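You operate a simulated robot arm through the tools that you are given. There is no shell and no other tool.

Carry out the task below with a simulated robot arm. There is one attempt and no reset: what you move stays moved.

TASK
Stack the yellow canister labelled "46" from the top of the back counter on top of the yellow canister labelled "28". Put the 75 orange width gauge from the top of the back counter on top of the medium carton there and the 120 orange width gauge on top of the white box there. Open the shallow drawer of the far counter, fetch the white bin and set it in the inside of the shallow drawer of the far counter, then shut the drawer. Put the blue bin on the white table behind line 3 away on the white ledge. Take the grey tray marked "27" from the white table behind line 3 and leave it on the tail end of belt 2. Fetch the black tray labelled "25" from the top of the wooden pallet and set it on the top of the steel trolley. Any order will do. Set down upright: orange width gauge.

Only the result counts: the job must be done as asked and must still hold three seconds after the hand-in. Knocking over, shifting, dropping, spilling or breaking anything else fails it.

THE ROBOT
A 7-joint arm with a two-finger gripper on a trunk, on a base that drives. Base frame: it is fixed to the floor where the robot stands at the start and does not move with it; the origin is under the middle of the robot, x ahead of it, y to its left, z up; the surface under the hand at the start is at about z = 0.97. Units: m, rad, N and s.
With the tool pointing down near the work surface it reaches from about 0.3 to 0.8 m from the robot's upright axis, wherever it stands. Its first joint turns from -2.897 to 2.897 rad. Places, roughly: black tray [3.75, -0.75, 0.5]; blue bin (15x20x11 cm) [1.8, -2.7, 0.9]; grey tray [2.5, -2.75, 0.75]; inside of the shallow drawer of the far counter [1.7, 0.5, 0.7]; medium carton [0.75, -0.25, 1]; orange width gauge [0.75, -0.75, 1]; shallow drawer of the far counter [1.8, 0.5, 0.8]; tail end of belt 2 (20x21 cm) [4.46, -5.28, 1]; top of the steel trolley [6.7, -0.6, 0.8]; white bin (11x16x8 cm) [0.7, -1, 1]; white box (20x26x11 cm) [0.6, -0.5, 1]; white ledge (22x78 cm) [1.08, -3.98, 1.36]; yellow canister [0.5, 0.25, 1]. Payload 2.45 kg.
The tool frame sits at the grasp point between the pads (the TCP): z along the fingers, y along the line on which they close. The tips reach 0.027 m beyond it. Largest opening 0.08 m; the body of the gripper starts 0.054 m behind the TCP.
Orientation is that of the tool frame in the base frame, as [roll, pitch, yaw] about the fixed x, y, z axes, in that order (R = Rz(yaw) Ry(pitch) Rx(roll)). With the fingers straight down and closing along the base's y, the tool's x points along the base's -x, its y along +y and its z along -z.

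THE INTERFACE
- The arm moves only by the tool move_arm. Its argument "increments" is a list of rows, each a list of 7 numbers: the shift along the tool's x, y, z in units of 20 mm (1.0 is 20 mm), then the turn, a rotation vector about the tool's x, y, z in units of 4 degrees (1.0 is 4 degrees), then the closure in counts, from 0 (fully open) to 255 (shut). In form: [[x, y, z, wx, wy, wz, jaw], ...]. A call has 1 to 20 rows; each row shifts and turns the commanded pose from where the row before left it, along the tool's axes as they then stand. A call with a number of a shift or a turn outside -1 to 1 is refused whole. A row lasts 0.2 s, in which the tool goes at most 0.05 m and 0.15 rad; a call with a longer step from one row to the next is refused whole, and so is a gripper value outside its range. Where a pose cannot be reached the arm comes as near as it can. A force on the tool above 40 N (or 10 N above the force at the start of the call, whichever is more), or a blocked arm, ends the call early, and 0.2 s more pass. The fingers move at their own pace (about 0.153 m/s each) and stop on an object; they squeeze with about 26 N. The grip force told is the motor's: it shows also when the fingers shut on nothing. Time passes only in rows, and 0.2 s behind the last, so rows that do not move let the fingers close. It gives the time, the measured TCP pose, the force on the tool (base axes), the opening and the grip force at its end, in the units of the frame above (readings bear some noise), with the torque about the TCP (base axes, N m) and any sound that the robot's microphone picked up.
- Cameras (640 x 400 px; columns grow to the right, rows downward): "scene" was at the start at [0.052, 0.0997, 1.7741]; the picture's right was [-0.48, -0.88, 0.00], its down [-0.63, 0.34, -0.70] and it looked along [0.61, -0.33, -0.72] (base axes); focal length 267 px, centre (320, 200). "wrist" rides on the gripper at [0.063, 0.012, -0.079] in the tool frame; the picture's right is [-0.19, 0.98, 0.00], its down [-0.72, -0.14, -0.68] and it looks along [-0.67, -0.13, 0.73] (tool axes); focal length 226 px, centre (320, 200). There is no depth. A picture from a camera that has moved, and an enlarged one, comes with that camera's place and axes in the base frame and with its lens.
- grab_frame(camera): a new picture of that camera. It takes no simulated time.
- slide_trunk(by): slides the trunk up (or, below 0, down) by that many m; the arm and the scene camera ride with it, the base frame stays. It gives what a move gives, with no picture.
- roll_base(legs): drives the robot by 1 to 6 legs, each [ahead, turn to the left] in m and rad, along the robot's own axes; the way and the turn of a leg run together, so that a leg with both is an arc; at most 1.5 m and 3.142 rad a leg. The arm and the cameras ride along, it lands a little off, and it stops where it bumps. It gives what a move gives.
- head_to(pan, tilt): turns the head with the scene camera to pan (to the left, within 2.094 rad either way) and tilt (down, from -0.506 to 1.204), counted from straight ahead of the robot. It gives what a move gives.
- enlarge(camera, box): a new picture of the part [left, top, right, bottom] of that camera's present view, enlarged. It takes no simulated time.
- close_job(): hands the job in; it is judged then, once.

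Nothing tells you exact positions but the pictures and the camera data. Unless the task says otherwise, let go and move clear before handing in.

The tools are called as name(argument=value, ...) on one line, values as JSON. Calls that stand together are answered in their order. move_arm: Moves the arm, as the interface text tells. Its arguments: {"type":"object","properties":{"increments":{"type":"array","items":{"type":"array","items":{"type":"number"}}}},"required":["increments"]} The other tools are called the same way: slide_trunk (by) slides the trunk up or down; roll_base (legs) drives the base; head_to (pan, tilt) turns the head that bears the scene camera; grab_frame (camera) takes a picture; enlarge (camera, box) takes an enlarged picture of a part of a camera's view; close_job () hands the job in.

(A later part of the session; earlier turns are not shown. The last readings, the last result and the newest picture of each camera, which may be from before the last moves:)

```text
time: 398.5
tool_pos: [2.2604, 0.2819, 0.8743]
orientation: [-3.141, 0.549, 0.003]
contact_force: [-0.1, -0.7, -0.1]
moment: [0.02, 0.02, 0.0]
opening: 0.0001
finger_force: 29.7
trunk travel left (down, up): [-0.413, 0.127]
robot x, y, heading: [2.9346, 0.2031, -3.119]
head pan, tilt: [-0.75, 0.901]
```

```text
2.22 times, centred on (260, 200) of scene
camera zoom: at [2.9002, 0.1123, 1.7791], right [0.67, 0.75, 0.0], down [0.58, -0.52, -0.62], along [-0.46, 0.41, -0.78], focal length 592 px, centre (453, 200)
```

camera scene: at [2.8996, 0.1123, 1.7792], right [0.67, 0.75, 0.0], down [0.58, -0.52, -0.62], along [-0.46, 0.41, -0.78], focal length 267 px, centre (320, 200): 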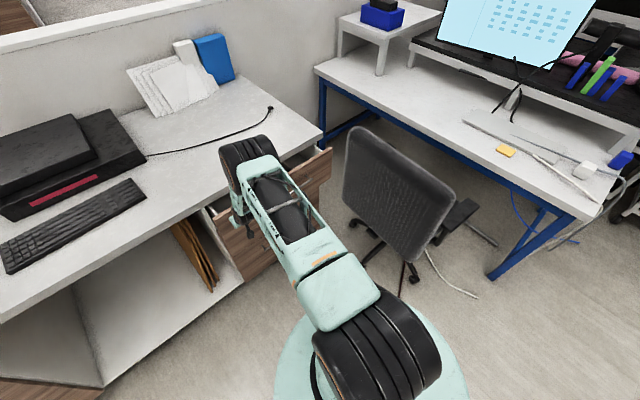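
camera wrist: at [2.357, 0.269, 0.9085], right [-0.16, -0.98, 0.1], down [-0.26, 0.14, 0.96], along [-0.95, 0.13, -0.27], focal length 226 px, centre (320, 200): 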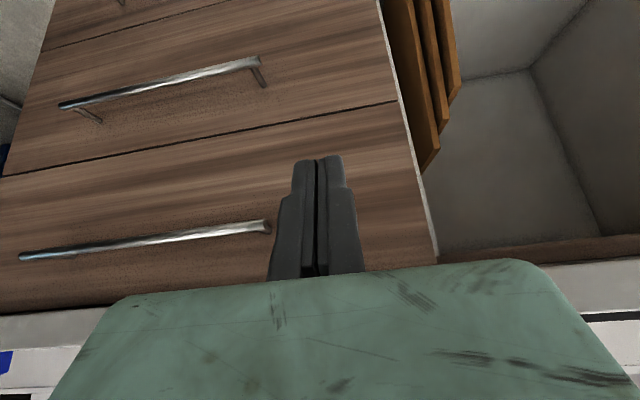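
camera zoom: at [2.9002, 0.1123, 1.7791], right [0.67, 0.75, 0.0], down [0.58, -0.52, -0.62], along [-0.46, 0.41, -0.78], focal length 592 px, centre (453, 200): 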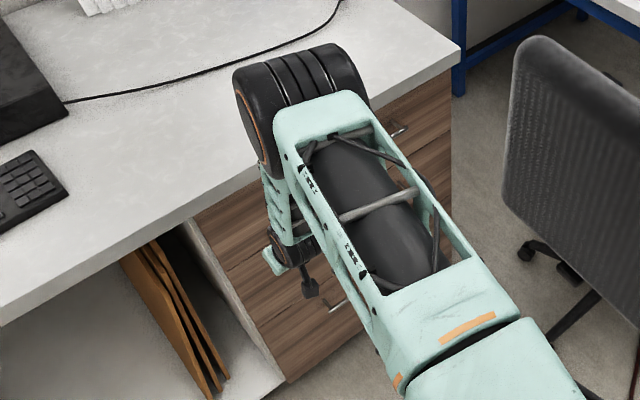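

enlarge(camera="wrist", box=[340, 50, 460, 270])

```text
1.82 times, centred on (400, 160) of wrist
camera zoom: at [2.357, 0.269, 0.9085], right [-0.16, -0.98, 0.1], down [-0.26, 0.14, 0.96], along [-0.95, 0.13, -0.27], focal length 411 px, centre (174, 273)
```

zoom: 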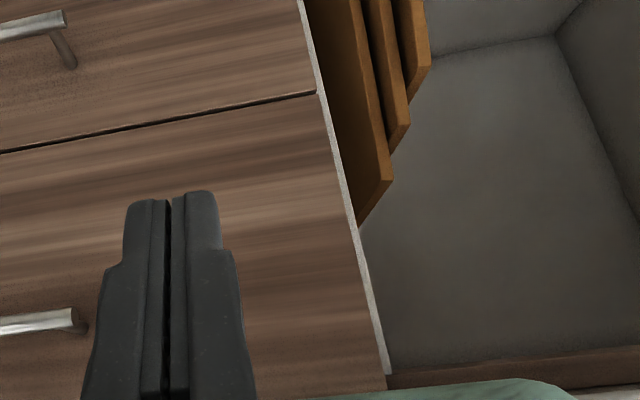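

The drawer is shut flush with the bin inside. Now raise and untilt the arm, then go to the pallet for the black tray 25.

move_arm(increments=[[-0.53, 0, -0.848, 0, 0, 0, 0], [-0.53, 0, -0.848, 0, 0, 0, 0], [-0.53, 0, -0.848, 0, 0, 0, 0], [-0.53, 0, -0.848, 0, 0, 0, 0], [-0.53, 0, -0.848, 0, 0, 0, 0], [-0.53, 0, -0.848, 0, 0, 0, 0], [-0.53, 0, -0.848, 0, 0, 0, 0], [-0.53, 0, -0.848, 0, 0, 0, 0], [-0.53, 0, -0.848, 0, 0, 0, 0], [-0.53, 0, -0.848, 0, 0, 0, 0], [-0.53, 0, -0.848, 0, 0, 0, 0], [-0.53, 0, -0.848, 0, 0, 0, 0], [-0.53, 0, -0.848, 0, 0, 0, 0], [-0.53, 0, -0.848, 0, 0, 0, 0], [-0.53, 0, -0.848, 0, 0, 0, 0], [-0.53, 0, -0.848, 0, 0, 0, 0], [-0.53, 0, -0.848, 0, 0, 0, 0], [-0.53, 0, -0.848, 0, 0, 0, 0], [-0.53, 0, -0.848, 0, 0, 0, 0], [-0.53, 0, -0.848, 0, 0, 0, 0]])

move_arm(increments=[[0, 0, 0, 0, 1, 0, 0], [0, 0, 0, 0, 1, 0, 0], [0, 0, 0, 0, 1, 0, 0], [0, 0, 0, 0, 1, 0, 0], [0, 0, 0, 0, 1, 0, 0], [0, 0, 0, 0, 1, 0, 0], [0, 0, 0, 0, 1, 0, 0], [0, 0, 0, 0, 0.87, 0, 0], [1, 0, 0, 0, 0, 0, 0], [1, 0.3, 0, 0, 0, 0, 0], [1, 0.3, 0, 0, 0, 0, 0], [1, 0.3, 0, 0, 0, 0, 0], [1, 0.3, -0.4, 0, 0, 0, 0], [1, 0.3, -0.4, 0, 0, 0, 0], [1, 0.3, -0.4, 0, 0, 0, 0], [1, 0.3, -0.4, 0, 0, 0, 0], [1, 0.3, -0.4, 0, 0, 0, 0], [1, 0.3, -0.4, 0, 0, 0, 0], [0.5, 0, -0.4, 0, 0, 0, 0], [0, 0, 0, 0, 0, 0, 0]])

grab_frame(camera="scene")

```text
time: 402.7
tool_pos: [2.258, 0.2824, 1.2765]
orientation: [-3.141, 0.551, 0.005]
contact_force: [0.3, 0.0, 0.5]
moment: [-0.03, 0.0, -0.03]
opening: 0.08
finger_force: 0.1
trunk travel left (down, up): [-0.413, 0.127]
robot x, y, heading: [2.9315, 0.203, -3.116]
head pan, tilt: [-0.75, 0.901]
```

```text
time: 406.9
tool_pos: [2.4691, 0.2281, 1.3302]
orientation: [-3.141, -0.001, 0.002]
contact_force: [-0.2, 0.5, -0.3]
moment: [0.01, 0.01, -0.03]
opening: 0.0801
finger_force: 0.0
trunk travel left (down, up): [-0.413, 0.127]
robot x, y, heading: [2.9367, 0.2052, -3.121]
head pan, tilt: [-0.75, 0.901]
```

```text
taken
camera scene: at [2.9002, 0.1123, 1.7791], right [0.67, 0.75, 0.0], down [0.58, -0.52, -0.62], along [-0.46, 0.41, -0.78], focal length 267 px, centre (320, 200)
```

scene: 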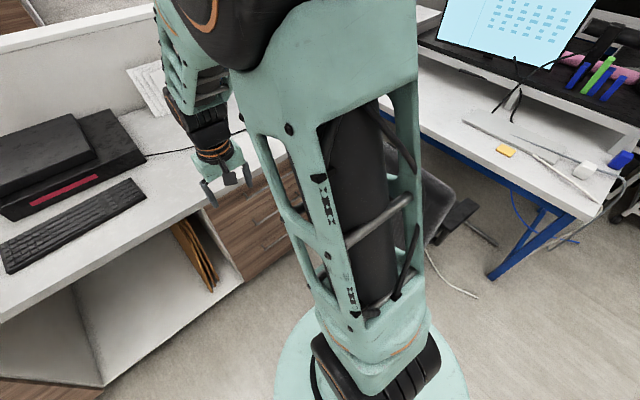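

roll_base(legs=[[0, 1.55], [0.87, 0], [0, 1.5708]])

head_to(pan=-0.4, tilt=0.75)

grab_frame(camera="scene")

grab_frame(camera="wrist")

```text
time: 419.2
tool_pos: [3.3695, -0.7068, 1.3303]
orientation: [-3.14, 0.0, 3.097]
contact_force: [0.0, 0.4, 0.5]
moment: [0.02, 0.0, 0.03]
opening: 0.08
finger_force: 0.1
trunk travel left (down, up): [-0.413, 0.127]
robot x, y, heading: [2.9062, -0.6618, -0.027]
head pan, tilt: [-0.75, 0.901]
```

```text
time: 420.0
tool_pos: [3.3698, -0.708, 1.3318]
orientation: [-3.139, 0.0, 3.095]
contact_force: [0.1, 0.6, 0.3]
moment: [-0.01, 0.02, -0.02]
opening: 0.0798
finger_force: 0.0
trunk travel left (down, up): [-0.413, 0.127]
robot x, y, heading: [2.9054, -0.6636, -0.026]
head pan, tilt: [-0.4, 0.75]
```

```text
taken
camera scene: at [2.9659, -0.5574, 1.791], right [-0.41, -0.91, 0.0], down [-0.62, 0.28, -0.73], along [0.67, -0.3, -0.68], focal length 267 px, centre (320, 200)
```

scene: 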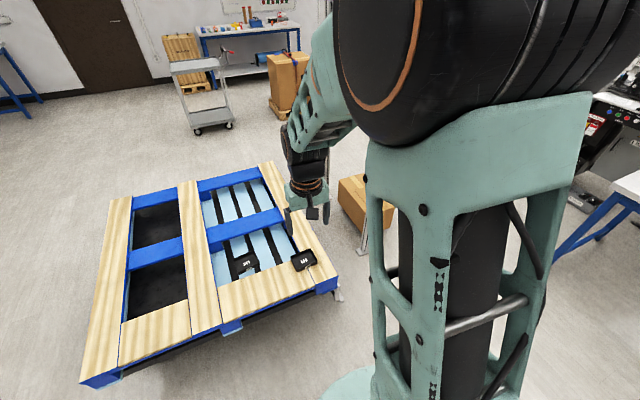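

```text
taken
camera wrist: at [3.3072, -0.6933, 1.4101], right [0.24, 0.97, 0.0], down [0.71, -0.17, 0.68], along [0.66, -0.16, -0.73], focal length 226 px, centre (320, 200)
```

wrist: 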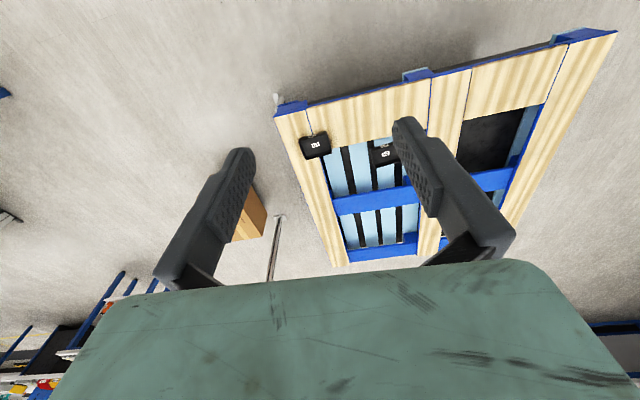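

enlarge(camera="scene", box=[200, 220, 340, 300])

enlarge(camera="wrist", box=[290, 110, 420, 190])

```text
4.57 times, centred on (270, 260) of scene
camera zoom: at [2.9659, -0.5574, 1.791], right [-0.41, -0.91, 0.0], down [-0.62, 0.28, -0.73], along [0.67, -0.3, -0.68], focal length 1219 px, centre (549, -74)
```

zoom: 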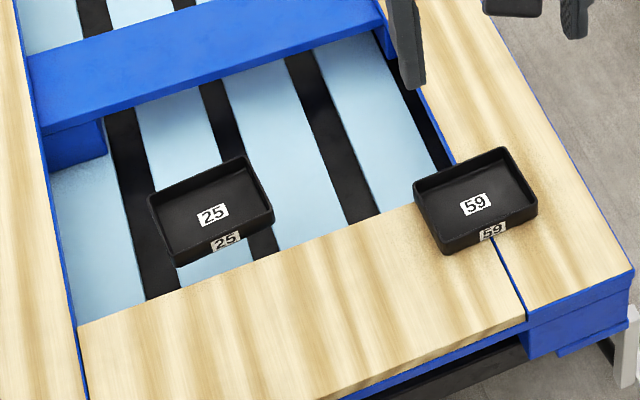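

```text
4.92 times, centred on (355, 150) of wrist
camera zoom: at [3.3072, -0.6933, 1.4101], right [0.24, 0.97, 0.0], down [0.71, -0.17, 0.68], along [0.66, -0.16, -0.73], focal length 1113 px, centre (148, 446)
```

zoom: 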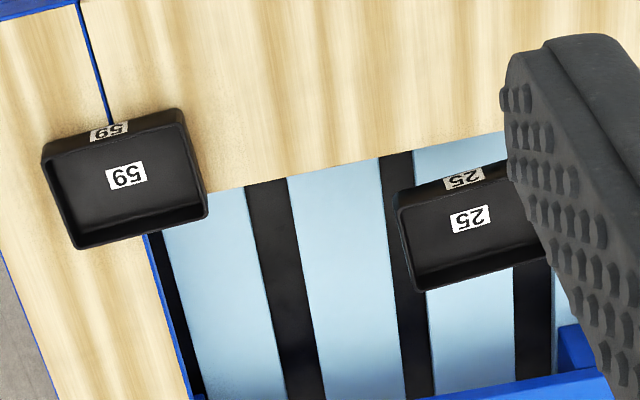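

Tray 25 is at about (3.92,-0.53, z≈0.5), its long side along y. I'll move closer to the pallet edge and lower the trunk.

roll_base(legs=[[0.28, 0.04]])

slide_trunk(by=-0.35)

head_to(pan=-0.1, tilt=0.9)

grab_frame(camera="scene")

grab_frame(camera="wrist")

```text
time: 422.0
tool_pos: [3.6543, -0.6928, 1.3307]
orientation: [-3.14, -0.001, 3.13]
contact_force: [0.9, -0.2, -0.3]
moment: [0.0, 0.04, 0.0]
opening: 0.0801
finger_force: 0.1
trunk travel left (down, up): [-0.413, 0.127]
robot x, y, heading: [3.1886, -0.6648, 0.002]
head pan, tilt: [-0.4, 0.75]
```

```text
time: 425.4
tool_pos: [3.6532, -0.6941, 0.9801]
orientation: [-3.141, 0.0, 3.132]
contact_force: [0.4, 0.1, 0.2]
moment: [-0.02, 0.01, -0.02]
opening: 0.0797
finger_force: 0.1
trunk travel left (down, up): [-0.063, 0.477]
robot x, y, heading: [3.1895, -0.6641, 0.009]
head pan, tilt: [-0.4, 0.75]
```

```text
time: 426.2
tool_pos: [3.6539, -0.6941, 0.9807]
orientation: [-3.14, 0.0, 3.13]
contact_force: [-0.8, -0.2, 0.1]
moment: [0.0, 0.02, 0.05]
opening: 0.08
finger_force: 0.1
trunk travel left (down, up): [-0.063, 0.477]
robot x, y, heading: [3.1879, -0.6634, 0.007]
head pan, tilt: [-0.099, 0.901]
```

```text
taken
camera scene: at [3.2429, -0.5331, 1.4292], right [-0.09, -1.0, 0.0], down [-0.78, 0.07, -0.62], along [0.62, -0.06, -0.78], focal length 267 px, centre (320, 200)
```

scene: 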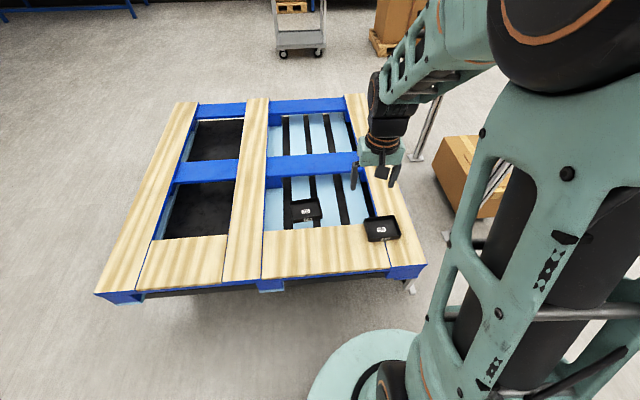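

```text
taken
camera wrist: at [3.5901, -0.682, 1.0601], right [0.2, 0.98, 0.0], down [0.72, -0.15, 0.68], along [0.67, -0.14, -0.73], focal length 226 px, centre (320, 200)
```

wrist: 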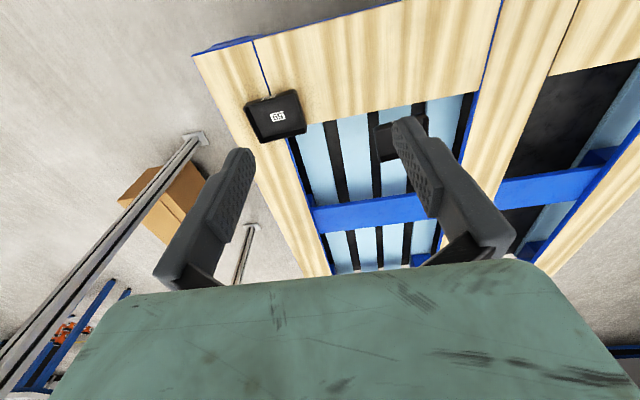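

move_arm(increments=[[-0.95, 0.57, 0.9, 0, 0, 0, 60], [-0.95, 0.57, 0.9, 0, 0, 0, 60], [-0.95, 0.57, 0.9, 0, 0, 0, 60], [-0.95, 0.57, 0.9, 0, 0, 0, 60], [-0.95, 0.57, 0.9, 0, 0, 0, 60], [-0.95, 0.57, 0.9, 0, 0, 0, 60], [-0.95, 0.57, 0.9, 0, 0, 0, 60], [-0.95, 0.57, 0.9, 0, 0, 0, 60], [-0.95, 0.57, 0.9, 0, 0, 0, 60], [-0.95, 0.57, 0.9, 0, 0, 0, 60], [0, 0, 0, 0, 0, 0, 60]])

grab_frame(camera="wrist")

enlarge(camera="scene", box=[250, 160, 410, 260])

```text
time: 428.6
tool_pos: [3.8442, -0.5844, 0.7987]
orientation: [-3.14, 0.0, 3.131]
contact_force: [0.0, -0.6, -0.3]
moment: [-0.01, 0.0, -0.03]
opening: 0.0612
finger_force: 0.0
trunk travel left (down, up): [-0.063, 0.477]
robot x, y, heading: [3.1871, -0.6619, 0.009]
head pan, tilt: [-0.099, 0.901]
```

```text
taken
camera wrist: at [3.7815, -0.5721, 0.8788], right [0.2, 0.98, 0.0], down [0.72, -0.15, 0.68], along [0.67, -0.14, -0.73], focal length 226 px, centre (320, 200)
```

wrist: 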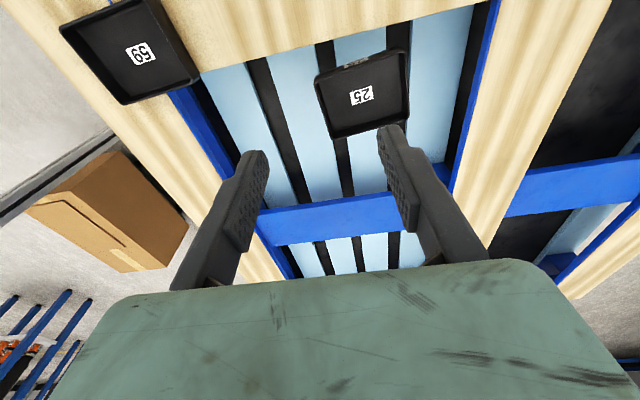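

```text
4.00 times, centred on (330, 210) of scene
camera zoom: at [3.2433, -0.5329, 1.4291], right [-0.09, -1.0, 0.0], down [-0.78, 0.07, -0.62], along [0.62, -0.06, -0.78], focal length 1066 px, centre (280, 160)
```

zoom: 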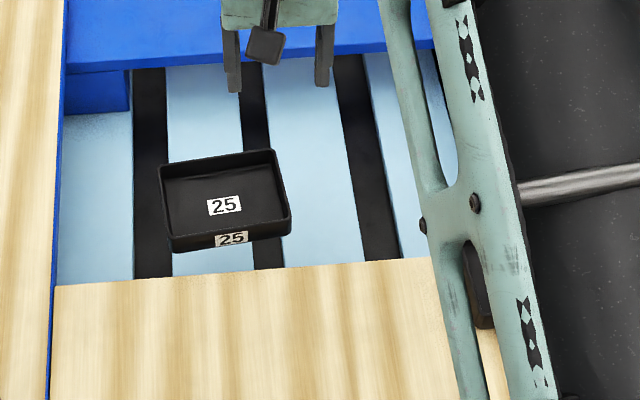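

move_arm(increments=[[-0.43, -0.05, 1, 0, 0, -0.11, 60], [-0.43, -0.05, 1, 0, 0, -0.11, 60], [-0.43, -0.05, 1, 0, 0, -0.11, 60], [-0.43, -0.05, 1, 0, 0, -0.11, 60], [-0.43, -0.05, 1, 0, 0, -0.11, 60], [-0.43, -0.05, 1, 0, 0, -0.11, 60], [-0.43, -0.05, 1, 0, 0, -0.11, 60], [-0.43, -0.05, 1, 0, 0, -0.11, 60], [0, 0, 0.5, 0, 0, 0, 60], [0, 0, 0, 0, 0, 0, 60]])

grab_frame(camera="wrist")

enlarge(camera="scene", box=[270, 160, 370, 230])

```text
time: 430.8
tool_pos: [3.9126, -0.5906, 0.6297]
orientation: [-3.139, 0.001, -3.091]
contact_force: [-0.1, -1.2, -0.3]
moment: [-0.01, 0.01, 0.04]
opening: 0.0611
finger_force: 0.0
trunk travel left (down, up): [-0.063, 0.477]
robot x, y, heading: [3.1873, -0.6661, 0.012]
head pan, tilt: [-0.099, 0.901]
```

```text
taken
camera wrist: at [3.8487, -0.5806, 0.71], right [0.14, 0.99, 0.0], down [0.72, -0.1, 0.68], along [0.67, -0.1, -0.73], focal length 226 px, centre (320, 200)
```

wrist: 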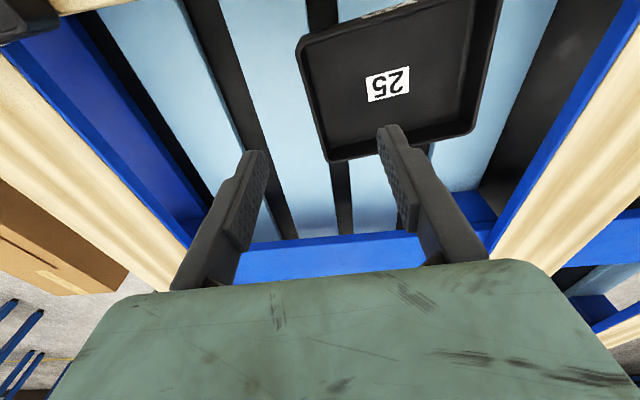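

```text
5.71 times, centred on (320, 195) of scene
camera zoom: at [3.2431, -0.533, 1.4291], right [-0.09, -1.0, 0.0], down [-0.78, 0.07, -0.62], along [0.62, -0.06, -0.78], focal length 1523 px, centre (320, 229)
```

zoom: 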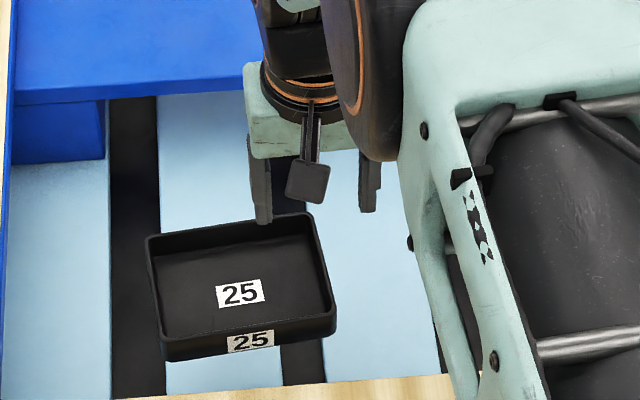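

move_arm(increments=[[0, -0.1, 0.9, 0, 0, -0.3, 60], [0, 0, 0.9, 0, 0, 0, 60], [0, 0, 0.8, 0, 0, 0, 60], [0, 0, 0.5, 0, 0, 0, 60], [0, 0, 0, 0, 0, 0, 60]])

grab_frame(camera="wrist")

enlarge(camera="scene", box=[270, 160, 370, 230])

```text
time: 432.0
tool_pos: [3.9137, -0.5926, 0.5697]
orientation: [-3.139, 0.001, -3.07]
contact_force: [-0.3, 0.0, -0.8]
moment: [-0.02, -0.02, -0.02]
opening: 0.0611
finger_force: 0.1
trunk travel left (down, up): [-0.063, 0.477]
robot x, y, heading: [3.1897, -0.6651, 0.013]
head pan, tilt: [-0.099, 0.901]
```

```text
taken
camera wrist: at [3.8491, -0.5852, 0.6484], right [0.12, 0.99, 0.0], down [0.73, -0.09, 0.68], along [0.68, -0.08, -0.73], focal length 226 px, centre (320, 200)
```

wrist: 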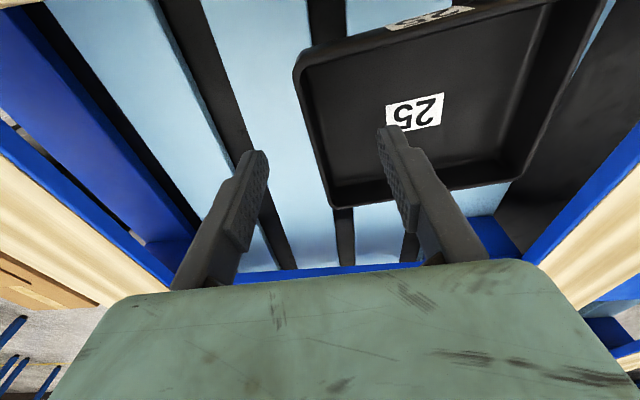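

```text
5.71 times, centred on (320, 195) of scene
camera zoom: at [3.2431, -0.533, 1.4291], right [-0.09, -1.0, 0.0], down [-0.78, 0.07, -0.62], along [0.62, -0.06, -0.78], focal length 1523 px, centre (320, 229)
```

zoom: 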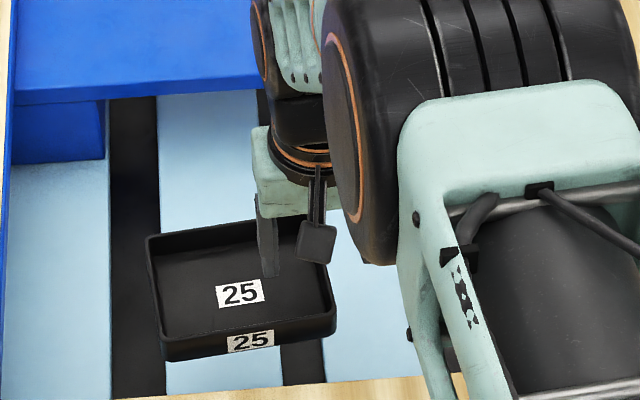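

move_arm(increments=[[0, 0, 0.3, 0, 0, 0, 60], [0, 0, 0.25, 0, 0, 0, 60], [0, 0, 0, 0, 0, 0, 60]])

move_arm(increments=[[0, 0, 0, 0, 0, 0, 255], [0, 0, 0, 0, 0, 0, 255], [0, 0, 0, 0, 0, 0, 255], [0, 0, 0, 0, 0, 0, 255]])

grab_frame(camera="wrist")

```text
time: 432.8
tool_pos: [3.9147, -0.5918, 0.5584]
orientation: [-3.14, -0.001, -3.069]
contact_force: [0.9, 0.2, -0.5]
moment: [0.01, 0.02, 0.02]
opening: 0.061
finger_force: 0.1
trunk travel left (down, up): [-0.063, 0.477]
robot x, y, heading: [3.1882, -0.664, 0.007]
head pan, tilt: [-0.099, 0.901]
```

```text
time: 433.8
tool_pos: [3.9139, -0.5917, 0.5586]
orientation: [-3.139, 0.0, -3.07]
contact_force: [0.2, 0.4, 0.1]
moment: [0.0, 0.01, -0.01]
opening: 0.0002
finger_force: 25.7
trunk travel left (down, up): [-0.063, 0.477]
robot x, y, heading: [3.1864, -0.6674, 0.007]
head pan, tilt: [-0.099, 0.901]
```

```text
taken
camera wrist: at [3.8497, -0.5846, 0.6375], right [0.12, 0.99, 0.0], down [0.73, -0.09, 0.68], along [0.68, -0.08, -0.73], focal length 226 px, centre (320, 200)
```

wrist: 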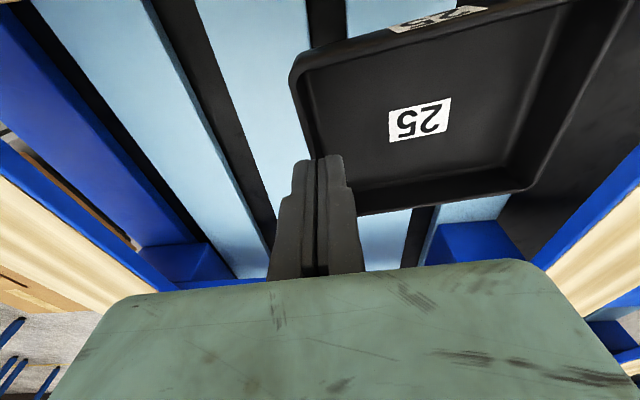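

The fingers closed just above the rim, so the rim is lower than estimated. Reopen, lower ~2.2 cm and retry.

move_arm(increments=[[0, 0, -0.3, 0, 0, 0, 60], [0, 0, 0, 0, 0, 0, 60], [0, 0, 0, 0, 0, 0, 60], [-0.4, 0, 0.5, 0, 0, 0, 60], [0, 0, 0.5, 0, 0, 0, 60], [0, 0, 0.4, 0, 0, 0, 60], [0, 0, 0, 0, 0, 0, 60]])

grab_frame(camera="wrist")

enlarge(camera="scene", box=[270, 160, 370, 230])

```text
time: 435.4
tool_pos: [3.9233, -0.5901, 0.5367]
orientation: [3.141, 0.004, -3.069]
contact_force: [-1.4, 4.7, 15.9]
moment: [0.76, 0.08, 0.03]
opening: 0.0586
finger_force: 0.0
trunk travel left (down, up): [-0.063, 0.477]
robot x, y, heading: [3.1881, -0.6653, 0.006]
head pan, tilt: [-0.099, 0.901]
```

```text
taken
camera wrist: at [3.8584, -0.5835, 0.6168], right [0.12, 0.99, 0.0], down [0.72, -0.09, 0.68], along [0.68, -0.08, -0.73], focal length 226 px, centre (320, 200)
```

wrist: 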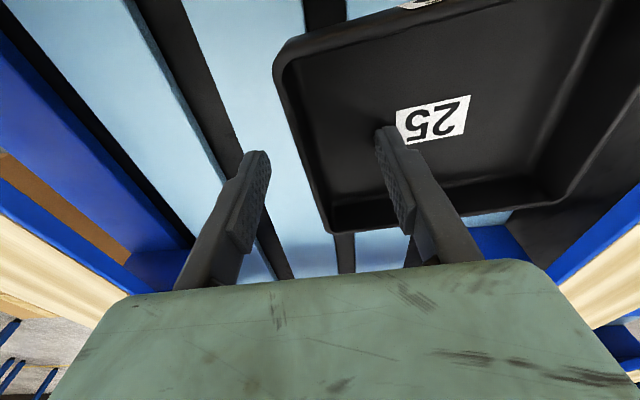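

```text
5.71 times, centred on (320, 195) of scene
camera zoom: at [3.2415, -0.533, 1.4294], right [-0.09, -1.0, 0.0], down [-0.78, 0.07, -0.62], along [0.62, -0.06, -0.78], focal length 1523 px, centre (320, 229)
```

zoom: 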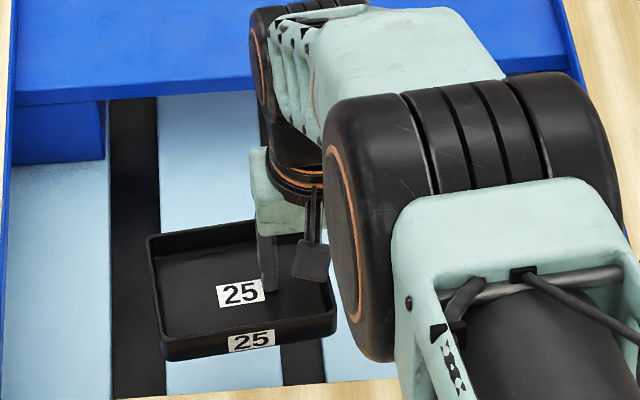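

move_arm(increments=[[0, 0, -0.15, 0, 0, 0, 60], [0, -0.3, -0.02, 0, 0, 0, 60], [0, 0, 0, 0, 0, 0, 60]])

move_arm(increments=[[0, 0, 0, 0, 0, 0, 255], [0, 0, 0, 0, 0, 0, 255], [0, 0, 0, 0, 0, 0, 255], [0, 0, 0, 0, 0, 0, 255]])

grab_frame(camera="wrist")

```text
time: 436.2
tool_pos: [3.9222, -0.5969, 0.5383]
orientation: [-3.138, -0.002, -3.071]
contact_force: [-1.5, 2.2, 5.3]
moment: [0.2, 0.02, 0.07]
opening: 0.0601
finger_force: 0.0
trunk travel left (down, up): [-0.063, 0.477]
robot x, y, heading: [3.1881, -0.6652, 0.008]
head pan, tilt: [-0.099, 0.901]
```

```text
time: 437.2
tool_pos: [3.9226, -0.5986, 0.5379]
orientation: [-3.139, 0.0, -3.07]
contact_force: [1.0, 0.4, 0.3]
moment: [-0.05, 0.01, 0.01]
opening: 0.006
finger_force: 26.1
trunk travel left (down, up): [-0.063, 0.477]
robot x, y, heading: [3.187, -0.6627, 0.006]
head pan, tilt: [-0.099, 0.901]
```

```text
taken
camera wrist: at [3.8585, -0.591, 0.618], right [0.12, 0.99, 0.0], down [0.73, -0.09, 0.68], along [0.68, -0.08, -0.73], focal length 226 px, centre (320, 200)
```

wrist: 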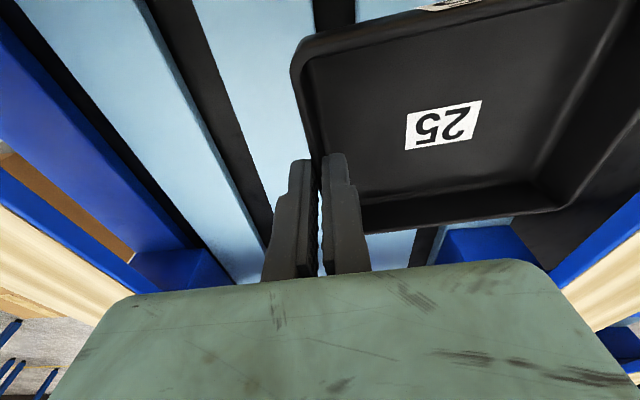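

Gripped the wall (6 mm). Lift a little and check that the tray stays level.

move_arm(increments=[[0, 0, -0.25, 0, 0, 0, 255], [0, 0, -0.5, 0, 0, 0, 255], [0, 0, -0.8, 0, 0, 0, 255], [0, 0, -1, 0, 0, 0, 255], [0, 0, -1, 0, 0, 0, 255], [0, 0, 0, 0, 0, 0, 255]])

grab_frame(camera="wrist")

enlarge(camera="scene", box=[240, 130, 400, 240])

```text
time: 438.6
tool_pos: [3.9216, -0.5973, 0.6085]
orientation: [-3.139, -0.001, -3.071]
contact_force: [-0.4, 0.4, 0.1]
moment: [-0.03, 0.0, 0.0]
opening: 0.006
finger_force: 26.7
trunk travel left (down, up): [-0.063, 0.477]
robot x, y, heading: [3.1885, -0.662, 0.008]
head pan, tilt: [-0.099, 0.901]
```

```text
taken
camera wrist: at [3.8582, -0.5908, 0.6891], right [0.12, 0.99, 0.0], down [0.73, -0.09, 0.68], along [0.68, -0.08, -0.73], focal length 226 px, centre (320, 200)
```

wrist: 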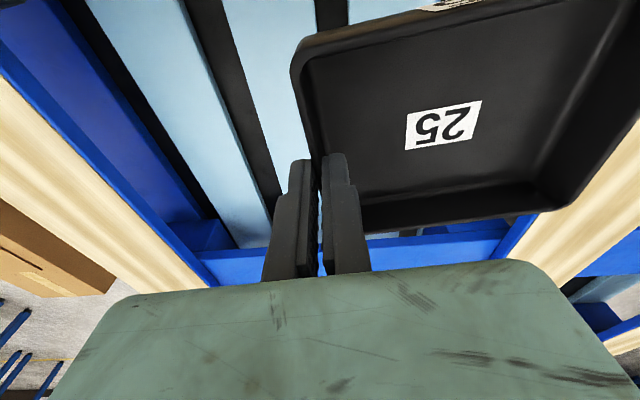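

```text
3.64 times, centred on (320, 185) of scene
camera zoom: at [3.243, -0.533, 1.4291], right [-0.09, -1.0, 0.0], down [-0.78, 0.07, -0.62], along [0.62, -0.06, -0.78], focal length 969 px, centre (320, 254)
```

zoom: 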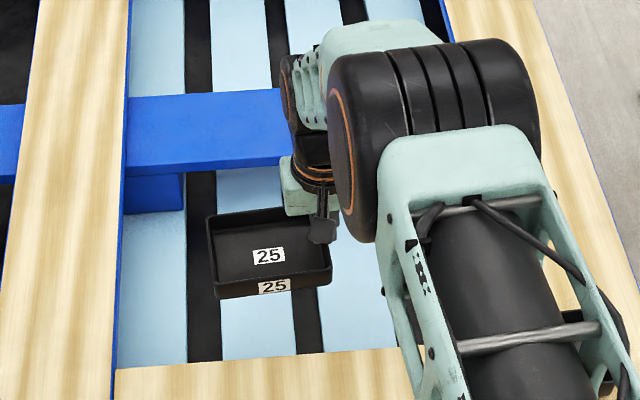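

move_arm(increments=[[0, 0, -1, 0, 0, 0, 255], [0, 0, -1, 0, 0, 0, 255], [0, 0, -1, 0, 0, 0, 255], [0, 0, -1, 0, 0, 0, 255], [0, 0, -1, 0, 0, 0, 255], [0, 0, -1, 0, 0, 0, 255], [0, 0, -1, 0, 0, 0, 255], [1, 0, -1, 0, 0, 0, 255], [1, 0, -1, 0, 0, 0, 255], [1, 0, -1, 0, 0, 0, 255], [1, 0, -1, 0, 0, 0, 255], [1, 0, -1, 0, 0, 0, 255], [1, 0, -1, 0, 0, 0, 255], [1, 0, -1, 0, 0, 0, 255], [1, 0, -1, 0, 0, 0, 255], [1, 0, -1, 0, 0, 0, 255], [1, 0, -0.5, 0, 0, 0, 255], [1, 0, 0, 0, 0, 0, 255], [0.5, 0, 0, 0, 0, 0, 255], [0, 0, 0, 0, 0, 0, 255]])

slide_trunk(by=0.35)

head_to(pan=-0.3, tilt=0.45)

grab_frame(camera="scene")

grab_frame(camera="wrist")

```text
time: 442.8
tool_pos: [3.6923, -0.6128, 0.94]
orientation: [-3.139, 0.001, -3.069]
contact_force: [0.9, -0.3, -0.4]
moment: [-0.06, -0.01, 0.02]
opening: 0.0061
finger_force: 25.9
trunk travel left (down, up): [-0.063, 0.477]
robot x, y, heading: [3.1891, -0.6656, 0.009]
head pan, tilt: [-0.099, 0.901]
```

```text
time: 446.2
tool_pos: [3.6916, -0.6128, 1.2886]
orientation: [-3.141, -0.001, -3.07]
contact_force: [0.4, 0.4, -1.4]
moment: [-0.05, -0.03, 0.0]
opening: 0.0061
finger_force: 26.5
trunk travel left (down, up): [-0.413, 0.127]
robot x, y, heading: [3.1863, -0.659, 0.009]
head pan, tilt: [-0.099, 0.901]
```

```text
time: 447.1
tool_pos: [3.6931, -0.6121, 1.2894]
orientation: [-3.14, 0.0, -3.072]
contact_force: [0.2, 0.1, -1.6]
moment: [-0.06, 0.0, -0.02]
opening: 0.0064
finger_force: 26.2
trunk travel left (down, up): [-0.413, 0.127]
robot x, y, heading: [3.1883, -0.6647, 0.008]
head pan, tilt: [-0.3, 0.45]
```

```text
taken
camera scene: at [3.256, -0.5526, 1.8174], right [-0.29, -0.96, 0.0], down [-0.42, 0.13, -0.9], along [0.86, -0.26, -0.44], focal length 267 px, centre (320, 200)
```

scene: 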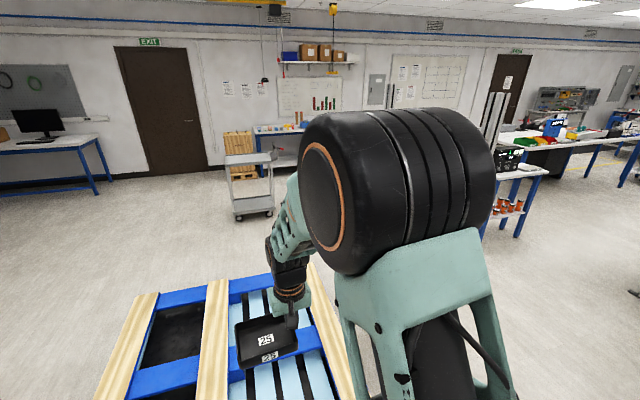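

```text
taken
camera wrist: at [3.6279, -0.6056, 1.369], right [0.12, 0.99, 0.0], down [0.73, -0.09, 0.68], along [0.68, -0.08, -0.73], focal length 226 px, centre (320, 200)
```

wrist: 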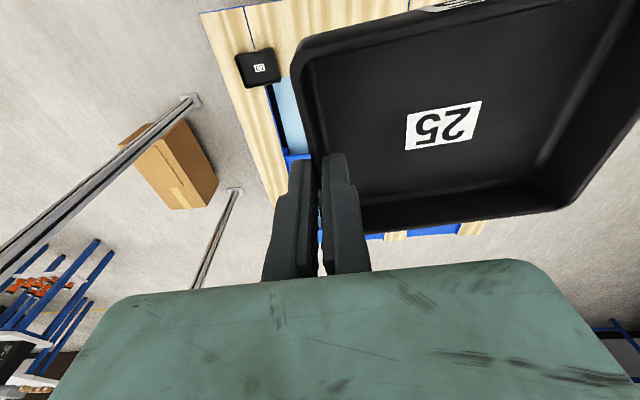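

Tray 25 is held level. I'll go around the pallet's north side to the steel trolley.

roll_base(legs=[[-0.1, 0], [0, 1.5628], [0.96, 0], [0, -0.785], [0.8, 0], [0, -0.785]])

grab_frame(camera="scene")

grab_frame(camera="wrist")

```text
time: 464.8
tool_pos: [4.206, 0.8706, 1.2893]
orientation: [-3.138, 0.001, -3.102]
contact_force: [0.0, -0.7, -0.4]
moment: [-0.04, 0.01, 0.01]
opening: 0.006
finger_force: 25.8
trunk travel left (down, up): [-0.413, 0.127]
robot x, y, heading: [3.6988, 0.8338, -0.029]
head pan, tilt: [-0.3, 0.45]
```

```text
taken
camera scene: at [3.772, 0.9445, 1.8175], right [-0.32, -0.95, 0.0], down [-0.41, 0.14, -0.9], along [0.85, -0.29, -0.44], focal length 267 px, centre (320, 200)
```

scene: 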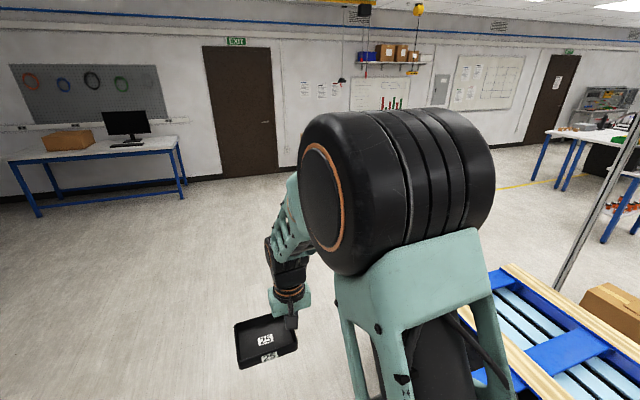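

```text
taken
camera wrist: at [4.1418, 0.8793, 1.369], right [0.15, 0.99, 0.0], down [0.72, -0.11, 0.68], along [0.67, -0.11, -0.73], focal length 226 px, centre (320, 200)
```

wrist: 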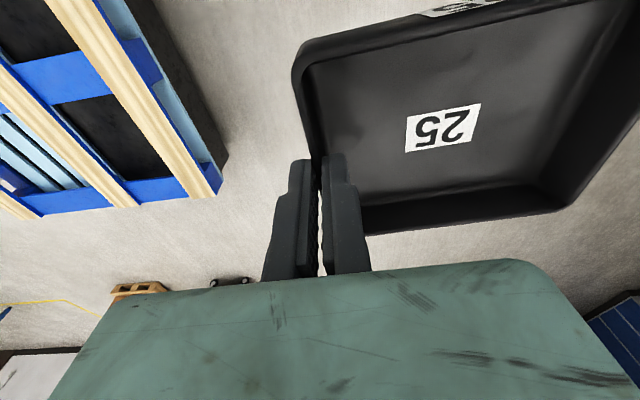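

roll_base(legs=[[0, 0.03], [0.9, 0], [0.9, 0], [0, -1.5708], [1.35, 0], [0, 1.5708]])

head_to(pan=-0.3, tilt=0.6)

grab_frame(camera="scene")

grab_frame(camera="wrist")

```text
time: 488.5
tool_pos: [5.9486, -0.4604, 1.2886]
orientation: [-3.139, 0.0, -3.12]
contact_force: [0.1, -0.2, -0.4]
moment: [-0.07, -0.03, -0.03]
opening: 0.0061
finger_force: 26.0
trunk travel left (down, up): [-0.413, 0.127]
robot x, y, heading: [5.442, -0.4858, -0.045]
head pan, tilt: [-0.3, 0.45]
```

```text
time: 489.2
tool_pos: [5.9478, -0.4598, 1.2895]
orientation: [-3.138, -0.002, -3.122]
contact_force: [0.1, -1.2, -1.2]
moment: [-0.03, 0.0, 0.0]
opening: 0.0061
finger_force: 26.2
trunk travel left (down, up): [-0.413, 0.127]
robot x, y, heading: [5.4435, -0.4835, -0.042]
head pan, tilt: [-0.3, 0.6]
```

```text
taken
camera scene: at [5.5137, -0.3767, 1.804], right [-0.34, -0.94, 0.0], down [-0.53, 0.19, -0.83], along [0.78, -0.28, -0.56], focal length 267 px, centre (320, 200)
```

scene: 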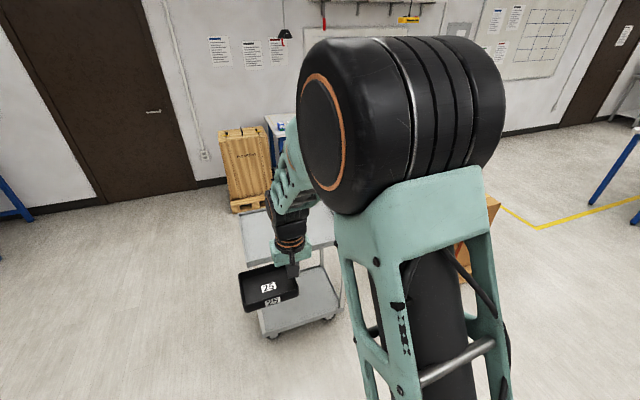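

```text
taken
camera wrist: at [5.8856, -0.4497, 1.369], right [0.17, 0.98, 0.0], down [0.72, -0.13, 0.68], along [0.67, -0.12, -0.73], focal length 226 px, centre (320, 200)
```

wrist: 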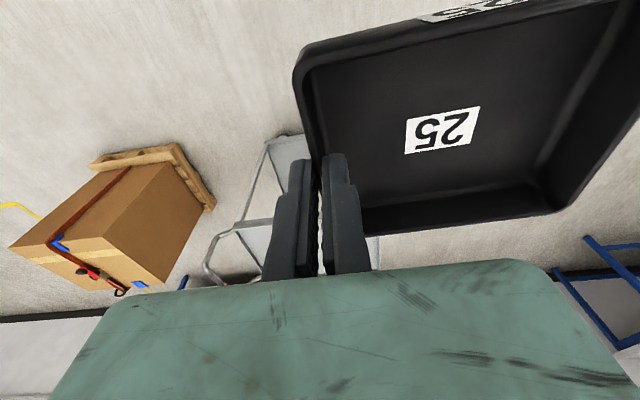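

enlarge(camera="scene", box=[210, 180, 370, 340])

enlarge(camera="wrist", box=[190, 120, 400, 290])

```text
2.50 times, centred on (290, 260) of scene
camera zoom: at [5.5137, -0.3767, 1.804], right [-0.34, -0.94, 0.0], down [-0.53, 0.19, -0.83], along [0.78, -0.28, -0.56], focal length 666 px, centre (395, 50)
```

zoom: 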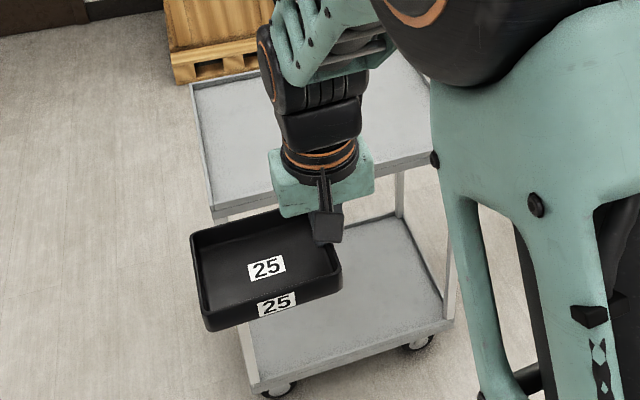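

```text
2.35 times, centred on (295, 205) of wrist
camera zoom: at [5.8856, -0.4497, 1.369], right [0.17, 0.98, 0.0], down [0.72, -0.13, 0.68], along [0.67, -0.12, -0.73], focal length 532 px, centre (379, 188)
```

zoom: 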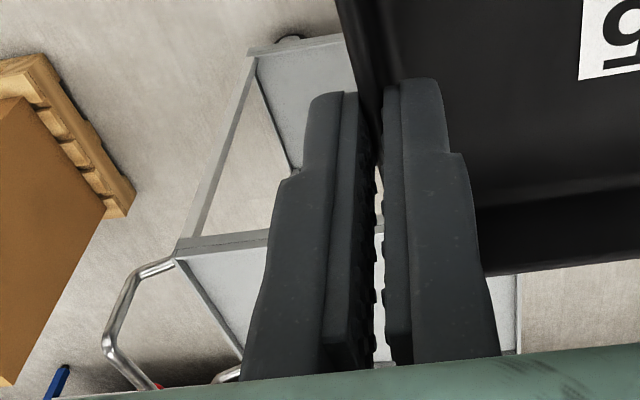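

roll_base(legs=[[0.48, 0.02]])

grab_frame(camera="wrist")

head_to(pan=-0.3, tilt=0.9)

grab_frame(camera="scene")

```text
time: 492.0
tool_pos: [6.4173, -0.4663, 1.2892]
orientation: [-3.14, -0.002, -3.101]
contact_force: [0.2, 0.2, -1.0]
moment: [-0.02, 0.03, 0.0]
opening: 0.006
finger_force: 25.9
trunk travel left (down, up): [-0.413, 0.127]
robot x, y, heading: [5.9103, -0.5014, -0.026]
head pan, tilt: [-0.3, 0.6]
```

```text
taken
camera wrist: at [6.3542, -0.4576, 1.3687], right [0.15, 0.99, 0.0], down [0.72, -0.11, 0.68], along [0.67, -0.11, -0.73], focal length 226 px, centre (320, 200)
```

wrist: 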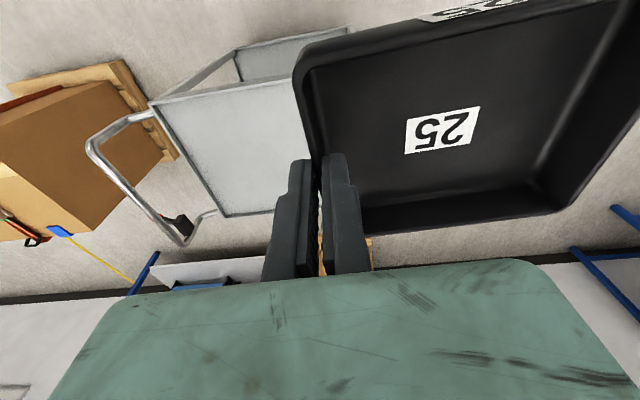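

```text
time: 492.8
tool_pos: [6.418, -0.4673, 1.2893]
orientation: [-3.14, -0.001, -3.102]
contact_force: [0.8, 0.0, -0.7]
moment: [-0.05, -0.05, 0.02]
opening: 0.0058
finger_force: 25.6
trunk travel left (down, up): [-0.413, 0.127]
robot x, y, heading: [5.9103, -0.5004, -0.021]
head pan, tilt: [-0.3, 0.901]
```

```text
taken
camera scene: at [5.9681, -0.3873, 1.7792], right [-0.32, -0.95, 0.0], down [-0.74, 0.25, -0.62], along [0.59, -0.2, -0.78], focal length 267 px, centre (320, 200)
```

scene: 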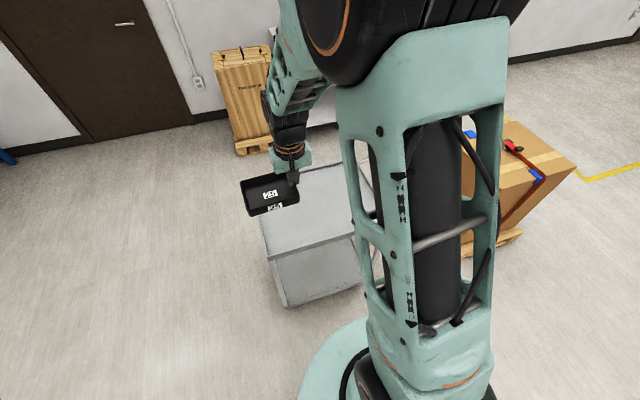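

move_arm(increments=[[-0.975, -0.904, 0, 0, 0, 0, 255], [-0.975, -0.904, 0, 0, 0, 0, 255], [-0.975, -0.904, 0, 0, 0, 0, 255], [-0.975, -0.904, 0, 0, 0, 0, 255], [-0.975, -0.904, 0, 0, 0, 0, 255], [-0.975, -0.904, 0, 0, 0, 0, 255], [-0.975, -0.904, 0, 0, 0, 0, 255], [-0.975, -0.904, 0, 0, 0, 0, 255], [-0.975, -0.904, 0, 0, 0, 0, 255], [-0.975, -0.904, 0, 0, 0, 0, 255], [0, 0, 1, 0, 0, 0, 255], [0, 0, 1, 0, 0, 0, 255], [0, 0, 1, 0, 0, 0, 255], [0, 0, 1, 0, 0, 0, 255], [0, 0, 1, 0, 0, 0, 255], [0, 0, 1, 0, 0, 0, 255], [0, 0, 1, 0, 0, 0, 255], [0, 0, 1, 0, 0, 0, 255], [0, 0, 1, 0, 0, 0, 255], [0, 0, 1, 0, 0, 0, 255]])

move_arm(increments=[[0, 0, 1, 0, 0, 0, 255], [0, 0, 1, 0, 0, 0, 255], [0, 0, 1, 0, 0, 0, 255], [0, 0, 1, 0, 0, 0, 255], [0, 0, 0, 0, 0, 0, 255]])

grab_frame(camera="wrist")

grab_frame(camera="scene")

```text
time: 497.0
tool_pos: [6.6195, -0.6407, 1.0899]
orientation: [-3.139, 0.001, -3.101]
contact_force: [0.2, 1.1, -0.1]
moment: [-0.04, 0.01, 0.0]
opening: 0.0063
finger_force: 26.3
trunk travel left (down, up): [-0.413, 0.127]
robot x, y, heading: [5.9122, -0.5019, -0.024]
head pan, tilt: [-0.3, 0.901]
```

```text
time: 498.2
tool_pos: [6.6195, -0.641, 1.0096]
orientation: [-3.139, 0.0, -3.103]
contact_force: [1.3, 0.1, -0.6]
moment: [-0.03, 0.02, 0.02]
opening: 0.0058
finger_force: 25.9
trunk travel left (down, up): [-0.413, 0.127]
robot x, y, heading: [5.9125, -0.4986, -0.023]
head pan, tilt: [-0.3, 0.901]
```

```text
taken
camera wrist: at [6.5558, -0.6318, 1.0902], right [0.15, 0.99, 0.0], down [0.72, -0.11, 0.68], along [0.67, -0.11, -0.73], focal length 226 px, centre (320, 200)
```

wrist: 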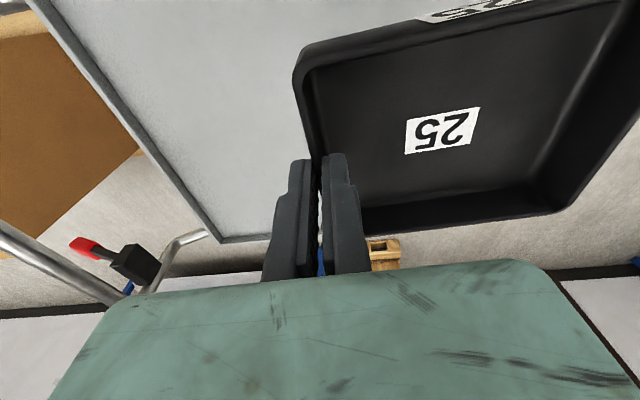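

```text
taken
camera scene: at [5.9679, -0.3873, 1.7792], right [-0.32, -0.95, 0.0], down [-0.74, 0.25, -0.62], along [0.59, -0.2, -0.78], focal length 267 px, centre (320, 200)
```

scene: 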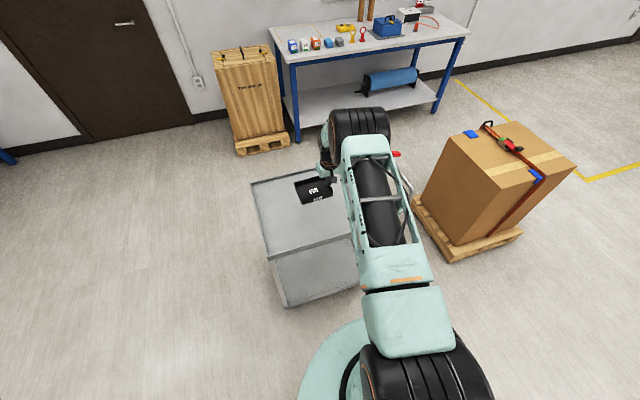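

move_arm(increments=[[0, 0, 1, 0, 0, 0, 255], [0, 0, 1, 0, 0, 0, 255], [0, 0, 1, 0, 0, 0, 255], [0, 0, 1, 0, 0, 0, 255], [0, 0, 0.5, 0, 0, 0, 255], [0, 0, 0, 0, 0, 0, 255]])

grab_frame(camera="wrist")

enlarge(camera="scene", box=[240, 150, 400, 270])

```text
time: 499.6
tool_pos: [6.6186, -0.6406, 0.9198]
orientation: [-3.14, 0.0, -3.1]
contact_force: [-0.7, -0.1, -0.1]
moment: [-0.02, 0.02, 0.04]
opening: 0.0063
finger_force: 25.9
trunk travel left (down, up): [-0.413, 0.127]
robot x, y, heading: [5.9144, -0.5006, -0.027]
head pan, tilt: [-0.3, 0.901]
```

```text
taken
camera wrist: at [6.5554, -0.6309, 0.9991], right [0.15, 0.99, 0.0], down [0.72, -0.11, 0.68], along [0.67, -0.11, -0.73], focal length 226 px, centre (320, 200)
```

wrist: 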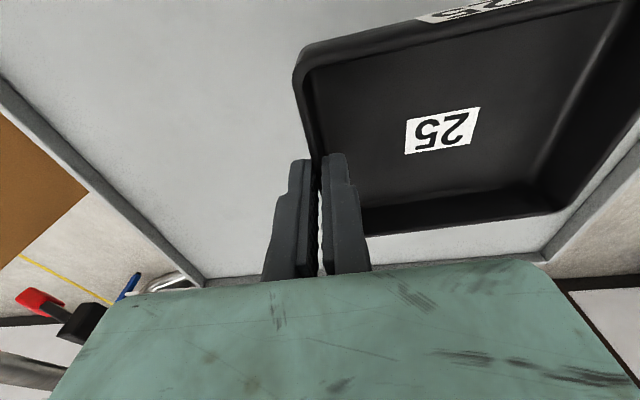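

```text
3.33 times, centred on (320, 210) of scene
camera zoom: at [5.968, -0.3874, 1.7792], right [-0.32, -0.95, 0.0], down [-0.74, 0.25, -0.62], along [0.59, -0.2, -0.78], focal length 889 px, centre (320, 167)
```

zoom: 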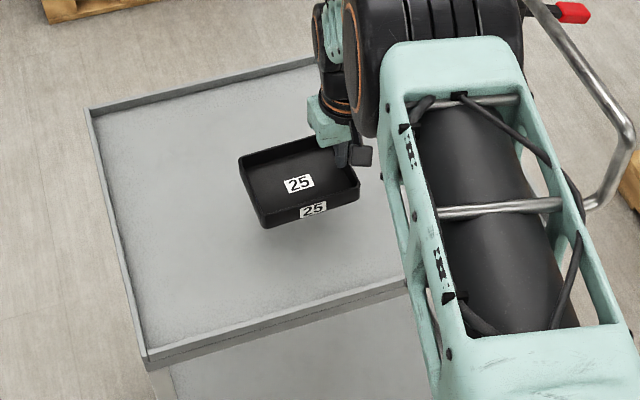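

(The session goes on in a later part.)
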